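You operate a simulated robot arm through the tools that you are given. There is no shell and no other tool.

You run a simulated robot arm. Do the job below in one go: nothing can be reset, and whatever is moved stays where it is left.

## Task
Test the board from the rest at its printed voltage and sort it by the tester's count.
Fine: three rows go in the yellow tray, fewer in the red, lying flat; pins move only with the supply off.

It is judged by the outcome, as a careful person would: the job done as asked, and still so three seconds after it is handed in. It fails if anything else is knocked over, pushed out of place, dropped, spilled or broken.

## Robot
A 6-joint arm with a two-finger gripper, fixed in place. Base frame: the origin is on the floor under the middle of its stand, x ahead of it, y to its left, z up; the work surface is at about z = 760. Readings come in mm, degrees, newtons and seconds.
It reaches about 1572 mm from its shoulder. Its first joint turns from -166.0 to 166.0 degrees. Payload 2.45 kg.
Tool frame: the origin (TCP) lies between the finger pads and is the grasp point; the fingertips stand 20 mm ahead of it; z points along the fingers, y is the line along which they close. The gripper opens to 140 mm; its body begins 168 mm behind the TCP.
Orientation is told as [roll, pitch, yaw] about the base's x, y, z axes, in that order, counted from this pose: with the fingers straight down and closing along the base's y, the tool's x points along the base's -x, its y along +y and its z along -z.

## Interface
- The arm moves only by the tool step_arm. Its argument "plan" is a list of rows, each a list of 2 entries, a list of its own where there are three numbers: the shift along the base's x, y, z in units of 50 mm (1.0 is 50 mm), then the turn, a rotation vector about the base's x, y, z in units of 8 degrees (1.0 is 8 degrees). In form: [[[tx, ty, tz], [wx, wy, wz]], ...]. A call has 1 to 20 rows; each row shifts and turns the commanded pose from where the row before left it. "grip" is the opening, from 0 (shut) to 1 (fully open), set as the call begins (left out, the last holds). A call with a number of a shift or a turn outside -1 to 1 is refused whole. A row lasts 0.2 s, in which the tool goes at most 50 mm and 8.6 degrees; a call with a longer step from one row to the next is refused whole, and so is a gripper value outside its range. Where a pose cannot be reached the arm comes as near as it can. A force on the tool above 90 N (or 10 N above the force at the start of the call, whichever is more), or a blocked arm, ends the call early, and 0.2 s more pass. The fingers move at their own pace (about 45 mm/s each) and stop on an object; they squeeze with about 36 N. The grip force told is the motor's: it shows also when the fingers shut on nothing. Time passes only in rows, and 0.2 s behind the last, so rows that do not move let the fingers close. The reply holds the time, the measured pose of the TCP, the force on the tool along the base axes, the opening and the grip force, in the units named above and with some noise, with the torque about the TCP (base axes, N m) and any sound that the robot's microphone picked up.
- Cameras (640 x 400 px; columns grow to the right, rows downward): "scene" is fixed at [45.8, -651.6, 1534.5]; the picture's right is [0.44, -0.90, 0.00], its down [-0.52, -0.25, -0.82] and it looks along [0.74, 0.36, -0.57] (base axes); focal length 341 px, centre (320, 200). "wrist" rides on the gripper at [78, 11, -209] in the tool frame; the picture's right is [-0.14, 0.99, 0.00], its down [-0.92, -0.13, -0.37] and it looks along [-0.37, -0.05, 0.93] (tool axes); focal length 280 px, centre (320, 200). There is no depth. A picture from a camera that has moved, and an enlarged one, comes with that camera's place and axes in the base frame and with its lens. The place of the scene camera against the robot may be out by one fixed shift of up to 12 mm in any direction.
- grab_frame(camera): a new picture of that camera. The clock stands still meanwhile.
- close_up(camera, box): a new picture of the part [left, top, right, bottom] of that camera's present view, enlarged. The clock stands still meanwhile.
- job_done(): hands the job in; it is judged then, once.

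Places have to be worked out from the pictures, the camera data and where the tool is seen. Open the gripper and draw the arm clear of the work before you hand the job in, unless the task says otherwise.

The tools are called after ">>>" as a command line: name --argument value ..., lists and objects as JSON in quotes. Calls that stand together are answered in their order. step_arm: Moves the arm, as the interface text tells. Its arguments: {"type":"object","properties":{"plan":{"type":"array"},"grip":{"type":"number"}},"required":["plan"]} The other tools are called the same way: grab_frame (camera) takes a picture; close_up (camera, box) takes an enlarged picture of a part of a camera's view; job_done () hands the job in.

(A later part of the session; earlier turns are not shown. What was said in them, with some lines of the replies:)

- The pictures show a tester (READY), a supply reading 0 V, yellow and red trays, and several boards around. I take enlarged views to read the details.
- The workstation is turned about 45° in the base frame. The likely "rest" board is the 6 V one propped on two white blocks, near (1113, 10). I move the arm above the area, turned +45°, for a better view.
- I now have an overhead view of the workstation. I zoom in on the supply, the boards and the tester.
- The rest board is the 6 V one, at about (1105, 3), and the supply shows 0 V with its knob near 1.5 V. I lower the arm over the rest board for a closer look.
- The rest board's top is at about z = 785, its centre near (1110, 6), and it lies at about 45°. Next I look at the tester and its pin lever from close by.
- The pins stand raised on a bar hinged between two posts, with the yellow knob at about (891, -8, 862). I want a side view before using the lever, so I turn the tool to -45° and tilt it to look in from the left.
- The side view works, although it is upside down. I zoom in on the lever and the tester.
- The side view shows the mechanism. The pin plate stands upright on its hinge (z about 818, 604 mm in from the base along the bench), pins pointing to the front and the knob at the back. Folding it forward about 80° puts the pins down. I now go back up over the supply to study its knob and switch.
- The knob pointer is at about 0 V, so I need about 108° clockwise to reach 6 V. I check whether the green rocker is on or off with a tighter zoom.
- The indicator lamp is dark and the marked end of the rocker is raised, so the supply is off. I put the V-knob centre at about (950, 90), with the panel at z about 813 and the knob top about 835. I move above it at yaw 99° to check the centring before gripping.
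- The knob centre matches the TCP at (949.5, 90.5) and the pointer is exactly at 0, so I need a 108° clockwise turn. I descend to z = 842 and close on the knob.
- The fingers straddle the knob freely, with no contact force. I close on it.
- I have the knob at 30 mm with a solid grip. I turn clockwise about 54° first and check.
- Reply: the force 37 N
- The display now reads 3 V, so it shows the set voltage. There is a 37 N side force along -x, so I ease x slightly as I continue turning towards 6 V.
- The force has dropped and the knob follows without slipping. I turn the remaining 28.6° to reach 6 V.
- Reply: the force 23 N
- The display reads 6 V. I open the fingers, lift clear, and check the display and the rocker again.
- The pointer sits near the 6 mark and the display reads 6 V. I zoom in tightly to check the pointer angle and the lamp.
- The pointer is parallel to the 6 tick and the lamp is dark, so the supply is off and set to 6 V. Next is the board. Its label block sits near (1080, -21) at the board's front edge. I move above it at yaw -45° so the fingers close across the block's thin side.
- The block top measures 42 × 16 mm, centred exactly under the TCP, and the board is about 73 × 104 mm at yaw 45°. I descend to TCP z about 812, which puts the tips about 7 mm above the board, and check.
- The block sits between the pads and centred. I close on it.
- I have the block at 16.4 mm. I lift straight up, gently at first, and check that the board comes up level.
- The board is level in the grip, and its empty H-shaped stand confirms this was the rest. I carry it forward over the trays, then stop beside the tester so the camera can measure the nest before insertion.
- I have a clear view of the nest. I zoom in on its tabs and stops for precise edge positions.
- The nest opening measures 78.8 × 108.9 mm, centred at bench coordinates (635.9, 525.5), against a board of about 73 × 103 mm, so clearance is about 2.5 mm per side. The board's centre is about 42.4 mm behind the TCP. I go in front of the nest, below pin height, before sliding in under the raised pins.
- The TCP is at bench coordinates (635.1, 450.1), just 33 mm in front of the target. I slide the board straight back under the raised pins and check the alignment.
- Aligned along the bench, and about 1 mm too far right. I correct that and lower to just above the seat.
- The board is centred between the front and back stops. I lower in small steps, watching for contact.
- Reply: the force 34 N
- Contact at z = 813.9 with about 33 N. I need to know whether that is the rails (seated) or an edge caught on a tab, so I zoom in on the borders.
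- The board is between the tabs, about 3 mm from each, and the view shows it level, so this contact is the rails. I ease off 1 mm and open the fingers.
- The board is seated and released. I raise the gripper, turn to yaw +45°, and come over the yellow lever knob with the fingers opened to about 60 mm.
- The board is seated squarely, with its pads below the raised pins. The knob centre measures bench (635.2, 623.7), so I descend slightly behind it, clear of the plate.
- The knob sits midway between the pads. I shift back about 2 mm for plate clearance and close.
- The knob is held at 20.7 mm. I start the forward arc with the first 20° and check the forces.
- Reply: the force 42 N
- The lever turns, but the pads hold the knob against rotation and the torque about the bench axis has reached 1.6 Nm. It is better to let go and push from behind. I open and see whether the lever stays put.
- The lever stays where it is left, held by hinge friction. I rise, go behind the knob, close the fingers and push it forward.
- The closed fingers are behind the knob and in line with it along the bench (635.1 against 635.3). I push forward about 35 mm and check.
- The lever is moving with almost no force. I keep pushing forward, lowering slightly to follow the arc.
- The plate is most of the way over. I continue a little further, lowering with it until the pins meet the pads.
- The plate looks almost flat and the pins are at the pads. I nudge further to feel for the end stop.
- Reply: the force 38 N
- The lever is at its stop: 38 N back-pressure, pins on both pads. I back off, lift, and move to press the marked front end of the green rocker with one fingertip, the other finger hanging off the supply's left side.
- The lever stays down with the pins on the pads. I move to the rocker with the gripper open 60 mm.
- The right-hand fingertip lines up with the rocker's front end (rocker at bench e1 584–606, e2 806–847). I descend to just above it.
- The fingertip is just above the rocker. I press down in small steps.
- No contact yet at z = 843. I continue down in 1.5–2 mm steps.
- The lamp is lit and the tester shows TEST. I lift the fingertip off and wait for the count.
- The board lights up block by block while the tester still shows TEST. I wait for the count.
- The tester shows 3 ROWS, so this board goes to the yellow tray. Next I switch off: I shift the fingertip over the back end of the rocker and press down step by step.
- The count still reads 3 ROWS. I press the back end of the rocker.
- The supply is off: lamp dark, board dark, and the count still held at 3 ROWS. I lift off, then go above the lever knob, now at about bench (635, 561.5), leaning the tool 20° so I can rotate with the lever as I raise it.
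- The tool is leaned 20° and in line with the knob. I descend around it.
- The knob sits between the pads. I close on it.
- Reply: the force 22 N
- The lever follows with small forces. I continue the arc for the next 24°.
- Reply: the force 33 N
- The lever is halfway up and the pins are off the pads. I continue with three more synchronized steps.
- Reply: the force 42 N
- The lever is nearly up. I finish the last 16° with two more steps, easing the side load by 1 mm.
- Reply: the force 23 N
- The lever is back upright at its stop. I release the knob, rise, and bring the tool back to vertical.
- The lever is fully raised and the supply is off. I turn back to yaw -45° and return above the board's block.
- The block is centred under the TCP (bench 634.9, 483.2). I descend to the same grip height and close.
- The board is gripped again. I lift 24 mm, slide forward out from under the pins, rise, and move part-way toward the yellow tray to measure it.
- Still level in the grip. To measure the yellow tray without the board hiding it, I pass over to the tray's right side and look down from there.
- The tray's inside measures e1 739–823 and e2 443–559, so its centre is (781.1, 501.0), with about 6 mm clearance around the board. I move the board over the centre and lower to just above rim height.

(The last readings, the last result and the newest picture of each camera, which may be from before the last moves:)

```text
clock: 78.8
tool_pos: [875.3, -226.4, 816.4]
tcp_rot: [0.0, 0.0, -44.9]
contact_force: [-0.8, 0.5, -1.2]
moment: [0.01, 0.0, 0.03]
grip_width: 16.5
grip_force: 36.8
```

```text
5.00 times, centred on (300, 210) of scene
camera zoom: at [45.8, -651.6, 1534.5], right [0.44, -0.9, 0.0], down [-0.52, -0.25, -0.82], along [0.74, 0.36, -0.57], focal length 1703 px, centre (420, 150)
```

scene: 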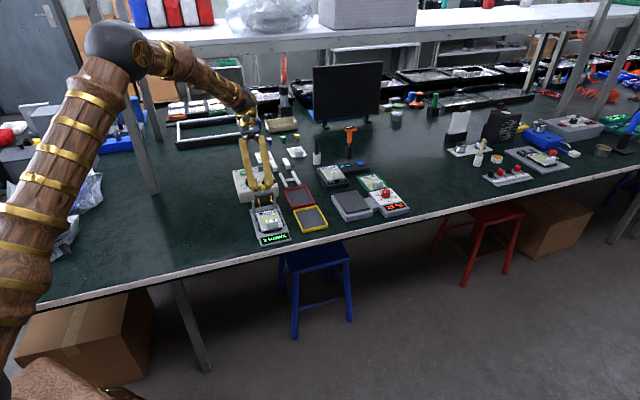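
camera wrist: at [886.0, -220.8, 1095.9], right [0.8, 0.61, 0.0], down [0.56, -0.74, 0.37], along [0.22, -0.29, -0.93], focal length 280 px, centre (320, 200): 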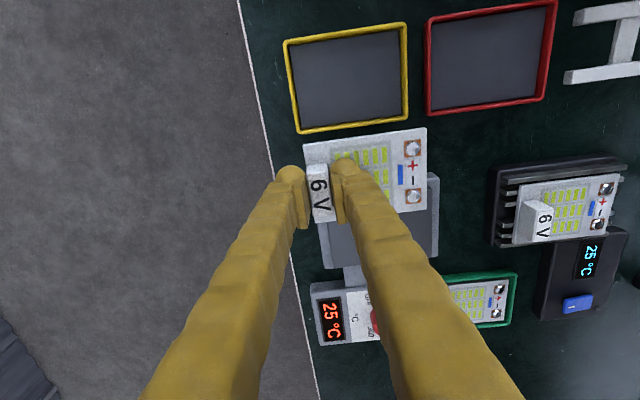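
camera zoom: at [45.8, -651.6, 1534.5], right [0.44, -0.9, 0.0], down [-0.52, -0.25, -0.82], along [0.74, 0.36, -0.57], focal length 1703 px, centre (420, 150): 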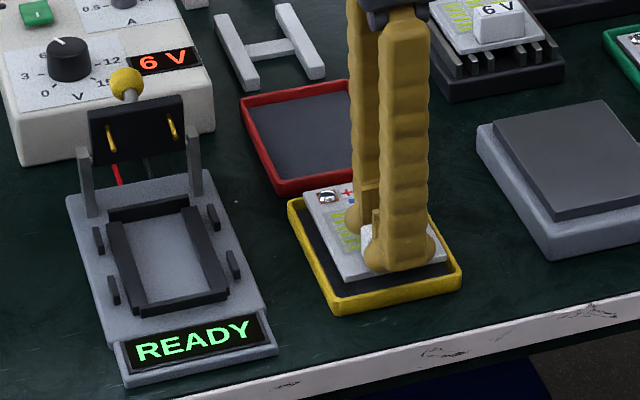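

Well centred, within 1 mm or so. I lower into the tray, slowly near the bottom.

>>> step_arm --plan '[[[0.014, -0.014, -0.15], [0, 0, 0]], [[0, 0, -0.15], [0, 0, 0]], [[0, 0, -0.06], [0, 0, 0]], [[0, 0, 0], [0, 0, 0]]]'

>>> step_arm --plan '[[[0, 0, -0.03], [0, 0, 0]], [[0, 0, -0.02], [0, 0, 0]]]'

>>> close_up --camera "scene" --box '[270, 185, 335, 245]'

>>> close_up --camera "wrist" --box '[250, 90, 450, 240]'

```text
clock: 79.8
tool_pos: [877.1, -228.3, 800.7]
tcp_rot: [0.0, -0.2, -44.9]
contact_force: [-1.4, -3.4, 34.0]
moment: [-0.05, 0.05, 0.01]
grip_width: 16.7
grip_force: 36.3
```

```text
clock: 80.4
tool_pos: [878.1, -228.0, 797.9]
tcp_rot: [0.2, -0.2, -45.0]
contact_force: [6.5, -2.5, 33.4]
moment: [-0.06, -0.09, 0.01]
grip_width: 16.5
grip_force: 35.8
```

```text
6.67 times, centred on (302, 215) of scene
camera zoom: at [45.8, -651.6, 1534.5], right [0.44, -0.9, 0.0], down [-0.52, -0.25, -0.82], along [0.74, 0.36, -0.57], focal length 2271 px, centre (437, 100)
```

zoom: 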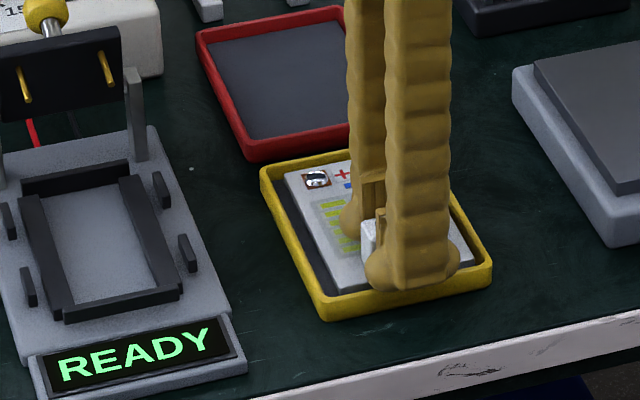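

```text
2.67 times, centred on (350, 165) of wrist
camera zoom: at [829.4, -164.6, 1006.4], right [0.8, 0.61, 0.0], down [0.56, -0.74, 0.37], along [0.23, -0.29, -0.93], focal length 748 px, centre (240, 293)
```

zoom: 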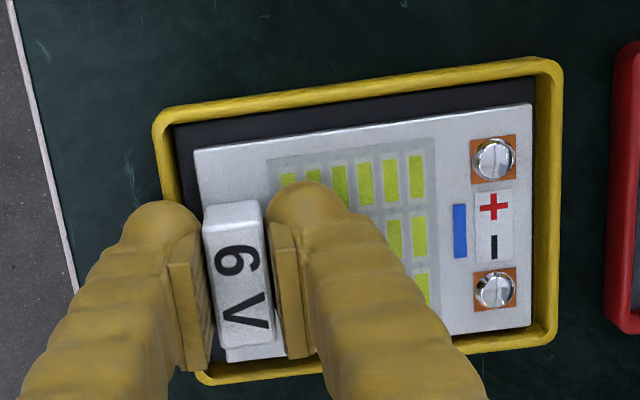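

The board is on the tray floor: the force is steady at 33 N and all edges lie inside the rim. I relieve the pressure and open the fingers.

>>> step_arm --plan '[[[0, 0, 0.03], [0, 0, 0]], [[0, 0, 0], [0, 0, 0]]]'

>>> step_arm --plan '[[[0, 0, 0], [0, 0, 0]], [[0, 0, 0], [0, 0, 0]], [[0, 0, 0], [0, 0, 0]]]' --grip 0.3

>>> close_up --camera "wrist" --box '[250, 90, 450, 240]'

>>> close_up --camera "scene" --box '[270, 185, 335, 245]'

```text
clock: 81.0
tool_pos: [876.3, -227.1, 796.5]
tcp_rot: [-0.1, 0.0, -44.9]
contact_force: [2.9, -1.2, 8.8]
moment: [-0.22, -0.22, 0.03]
grip_width: 16.3
grip_force: 35.8
```

```text
clock: 81.8
tool_pos: [876.8, -228.9, 797.7]
tcp_rot: [0.0, 0.1, -44.9]
contact_force: [-0.7, -0.6, -1.1]
moment: [0.01, -0.02, 0.02]
grip_width: 41.9
grip_force: 0.0
```

```text
2.67 times, centred on (350, 165) of wrist
camera zoom: at [829.5, -164.6, 1007.5], right [0.8, 0.61, 0.0], down [0.56, -0.74, 0.37], along [0.22, -0.29, -0.93], focal length 748 px, centre (240, 293)
```

zoom: 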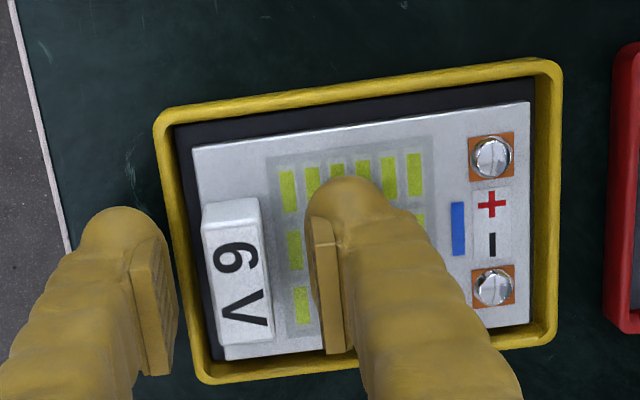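

```text
6.67 times, centred on (302, 215) of scene
camera zoom: at [45.8, -651.6, 1534.5], right [0.44, -0.9, 0.0], down [-0.52, -0.25, -0.82], along [0.74, 0.36, -0.57], focal length 2271 px, centre (437, 100)
```

zoom: 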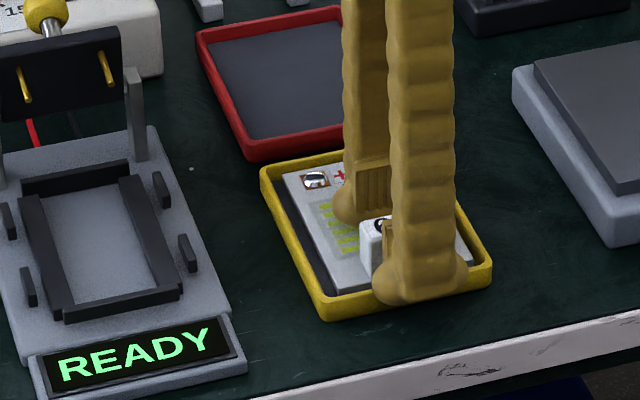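

The board is released and lies inside the tray. I raise straight up and inspect.

>>> step_arm --plan '[[[0, 0, 0.3], [0, 0, 0]], [[0, 0, 0.7], [0, 0, 0]], [[0, 0, 1.0], [0, 0, 0]], [[0, 0, 1.0], [0, 0, 0]], [[0, 0, 0.6], [0, 0, 0]], [[-0.6, 0.6, 0], [0, 0, 0]], [[-0.6, 0.6, 0], [0, 0, 0]], [[-0.6, 0.6, 0], [0, 0, 0]]]'

>>> close_up --camera "scene" --box '[225, 150, 345, 250]'

>>> close_up --camera "scene" --box '[285, 195, 335, 240]'

>>> grab_frame --camera "wrist"

>>> grab_frame --camera "scene"

```text
clock: 83.6
tool_pos: [786.5, -137.6, 978.1]
tcp_rot: [0.0, 0.0, -44.9]
contact_force: [0.1, 0.3, -0.6]
moment: [-0.01, -0.04, 0.0]
grip_width: 41.9
grip_force: 0.1
```

```text
4.00 times, centred on (285, 200) of scene
camera zoom: at [45.8, -651.6, 1534.5], right [0.44, -0.9, 0.0], down [-0.52, -0.25, -0.82], along [0.74, 0.36, -0.57], focal length 1362 px, centre (460, 200)
```

zoom: 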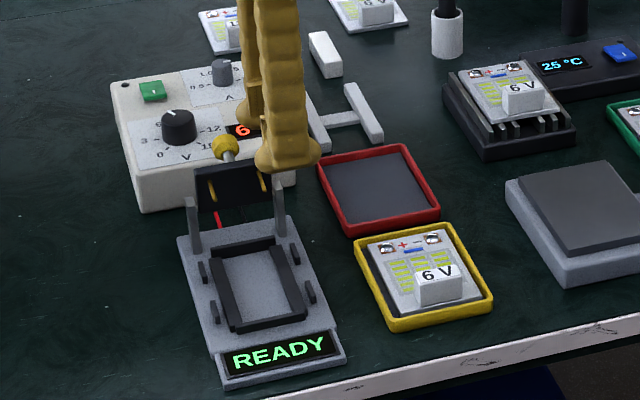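

```text
8.89 times, centred on (310, 218) of scene
camera zoom: at [45.8, -651.6, 1534.5], right [0.44, -0.9, 0.0], down [-0.52, -0.25, -0.82], along [0.74, 0.36, -0.57], focal length 3028 px, centre (409, 44)
```

zoom: 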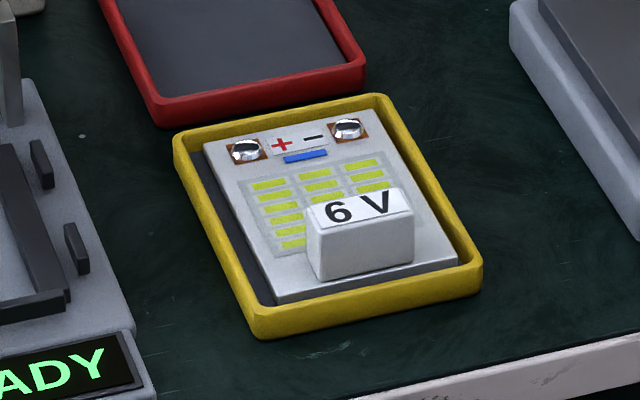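

```text
taken
camera wrist: at [739.5, -74.6, 1187.6], right [0.8, 0.6, 0.0], down [0.56, -0.74, 0.37], along [0.22, -0.29, -0.93], focal length 280 px, centre (320, 200)
```

wrist: 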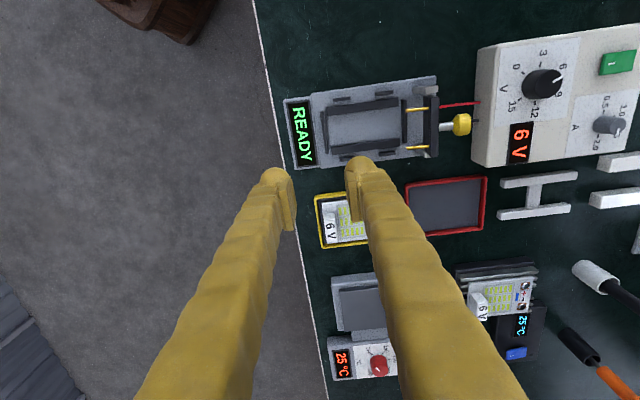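

```text
taken
```

scene: 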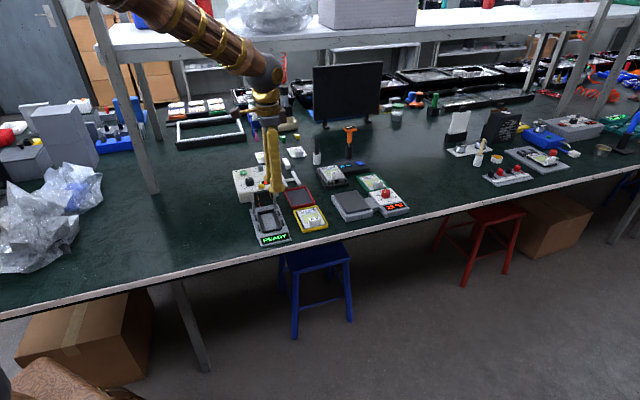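

The board lies flat in the yellow tray, the supply is off, the lever is up and everything else is in place. I open the gripper and withdraw the arm to its starting area.

>>> step_arm --plan '[[[0, 0, 0.9], [0, 0, 0]], [[0, 0, 0.9], [0, 0, 0]], [[-0.4, 0.6, 0.2], [0, 0, 0.9]], [[-0.4, 0.6, 0], [0, 0, 0.9]], [[-0.4, 0.6, 0], [0, 0, 0.9]], [[-0.4, 0.6, 0], [0, 0, 0.9]], [[-0.4, 0.6, 0], [0, 0, 0.9]], [[0, 0, 0], [0, 0, 0.9]], [[0, 0, 0], [0, 0, 0]], [[0, 0, 0], [0, 0, 0]]]' --grip 1

>>> grab_frame --camera "scene"

>>> close_up --camera "scene" --box '[220, 140, 340, 250]'

```text
clock: 85.8
tool_pos: [686.6, 12.4, 1079.7]
tcp_rot: [0.1, 0.0, -1.6]
contact_force: [0.1, -0.6, 0.3]
moment: [-0.01, -0.02, 0.0]
grip_width: 140.2
grip_force: 0.1
```

```text
taken
```

scene: 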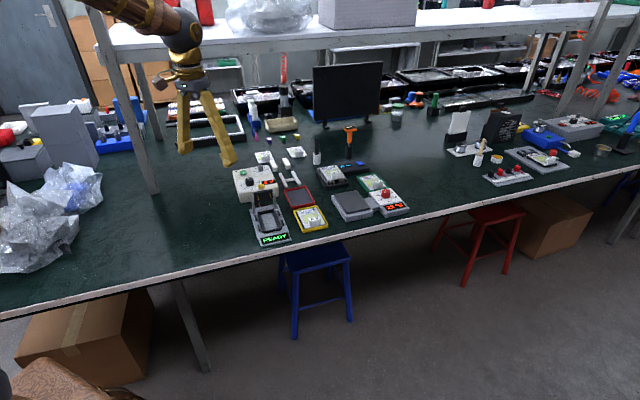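

```text
3.64 times, centred on (280, 195) of scene
camera zoom: at [45.8, -651.6, 1534.5], right [0.44, -0.9, 0.0], down [-0.52, -0.25, -0.82], along [0.74, 0.36, -0.57], focal length 1239 px, centre (466, 218)
```

zoom: 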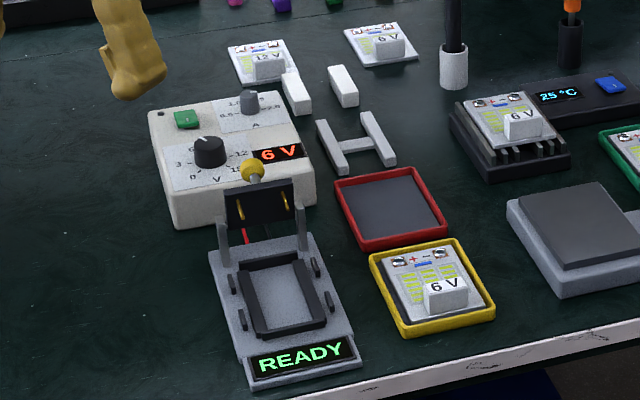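

The arm is clear and the gripper open. The board tested at 3 ROWS and lies flat in the yellow tray, the pins are raised, the supply is off, and nothing else has moved compared with the first picture. I hand the job in.

>>> job_done

```text
The job is handed in.
```

The board from the rest was tested at its printed 6 V. The tester counted 3 rows, so I put it in the yellow tray, where it lies flat.

- **Pins:** I lowered and raised them only with the supply off. They are raised again now.
- **Supply:** It is switched off and still set to 6 V.
- **Other items:** Nothing else on the bench moved, as far as the last picture shows against the first.
- **Arm:** The gripper is open and the arm is back at its starting area.
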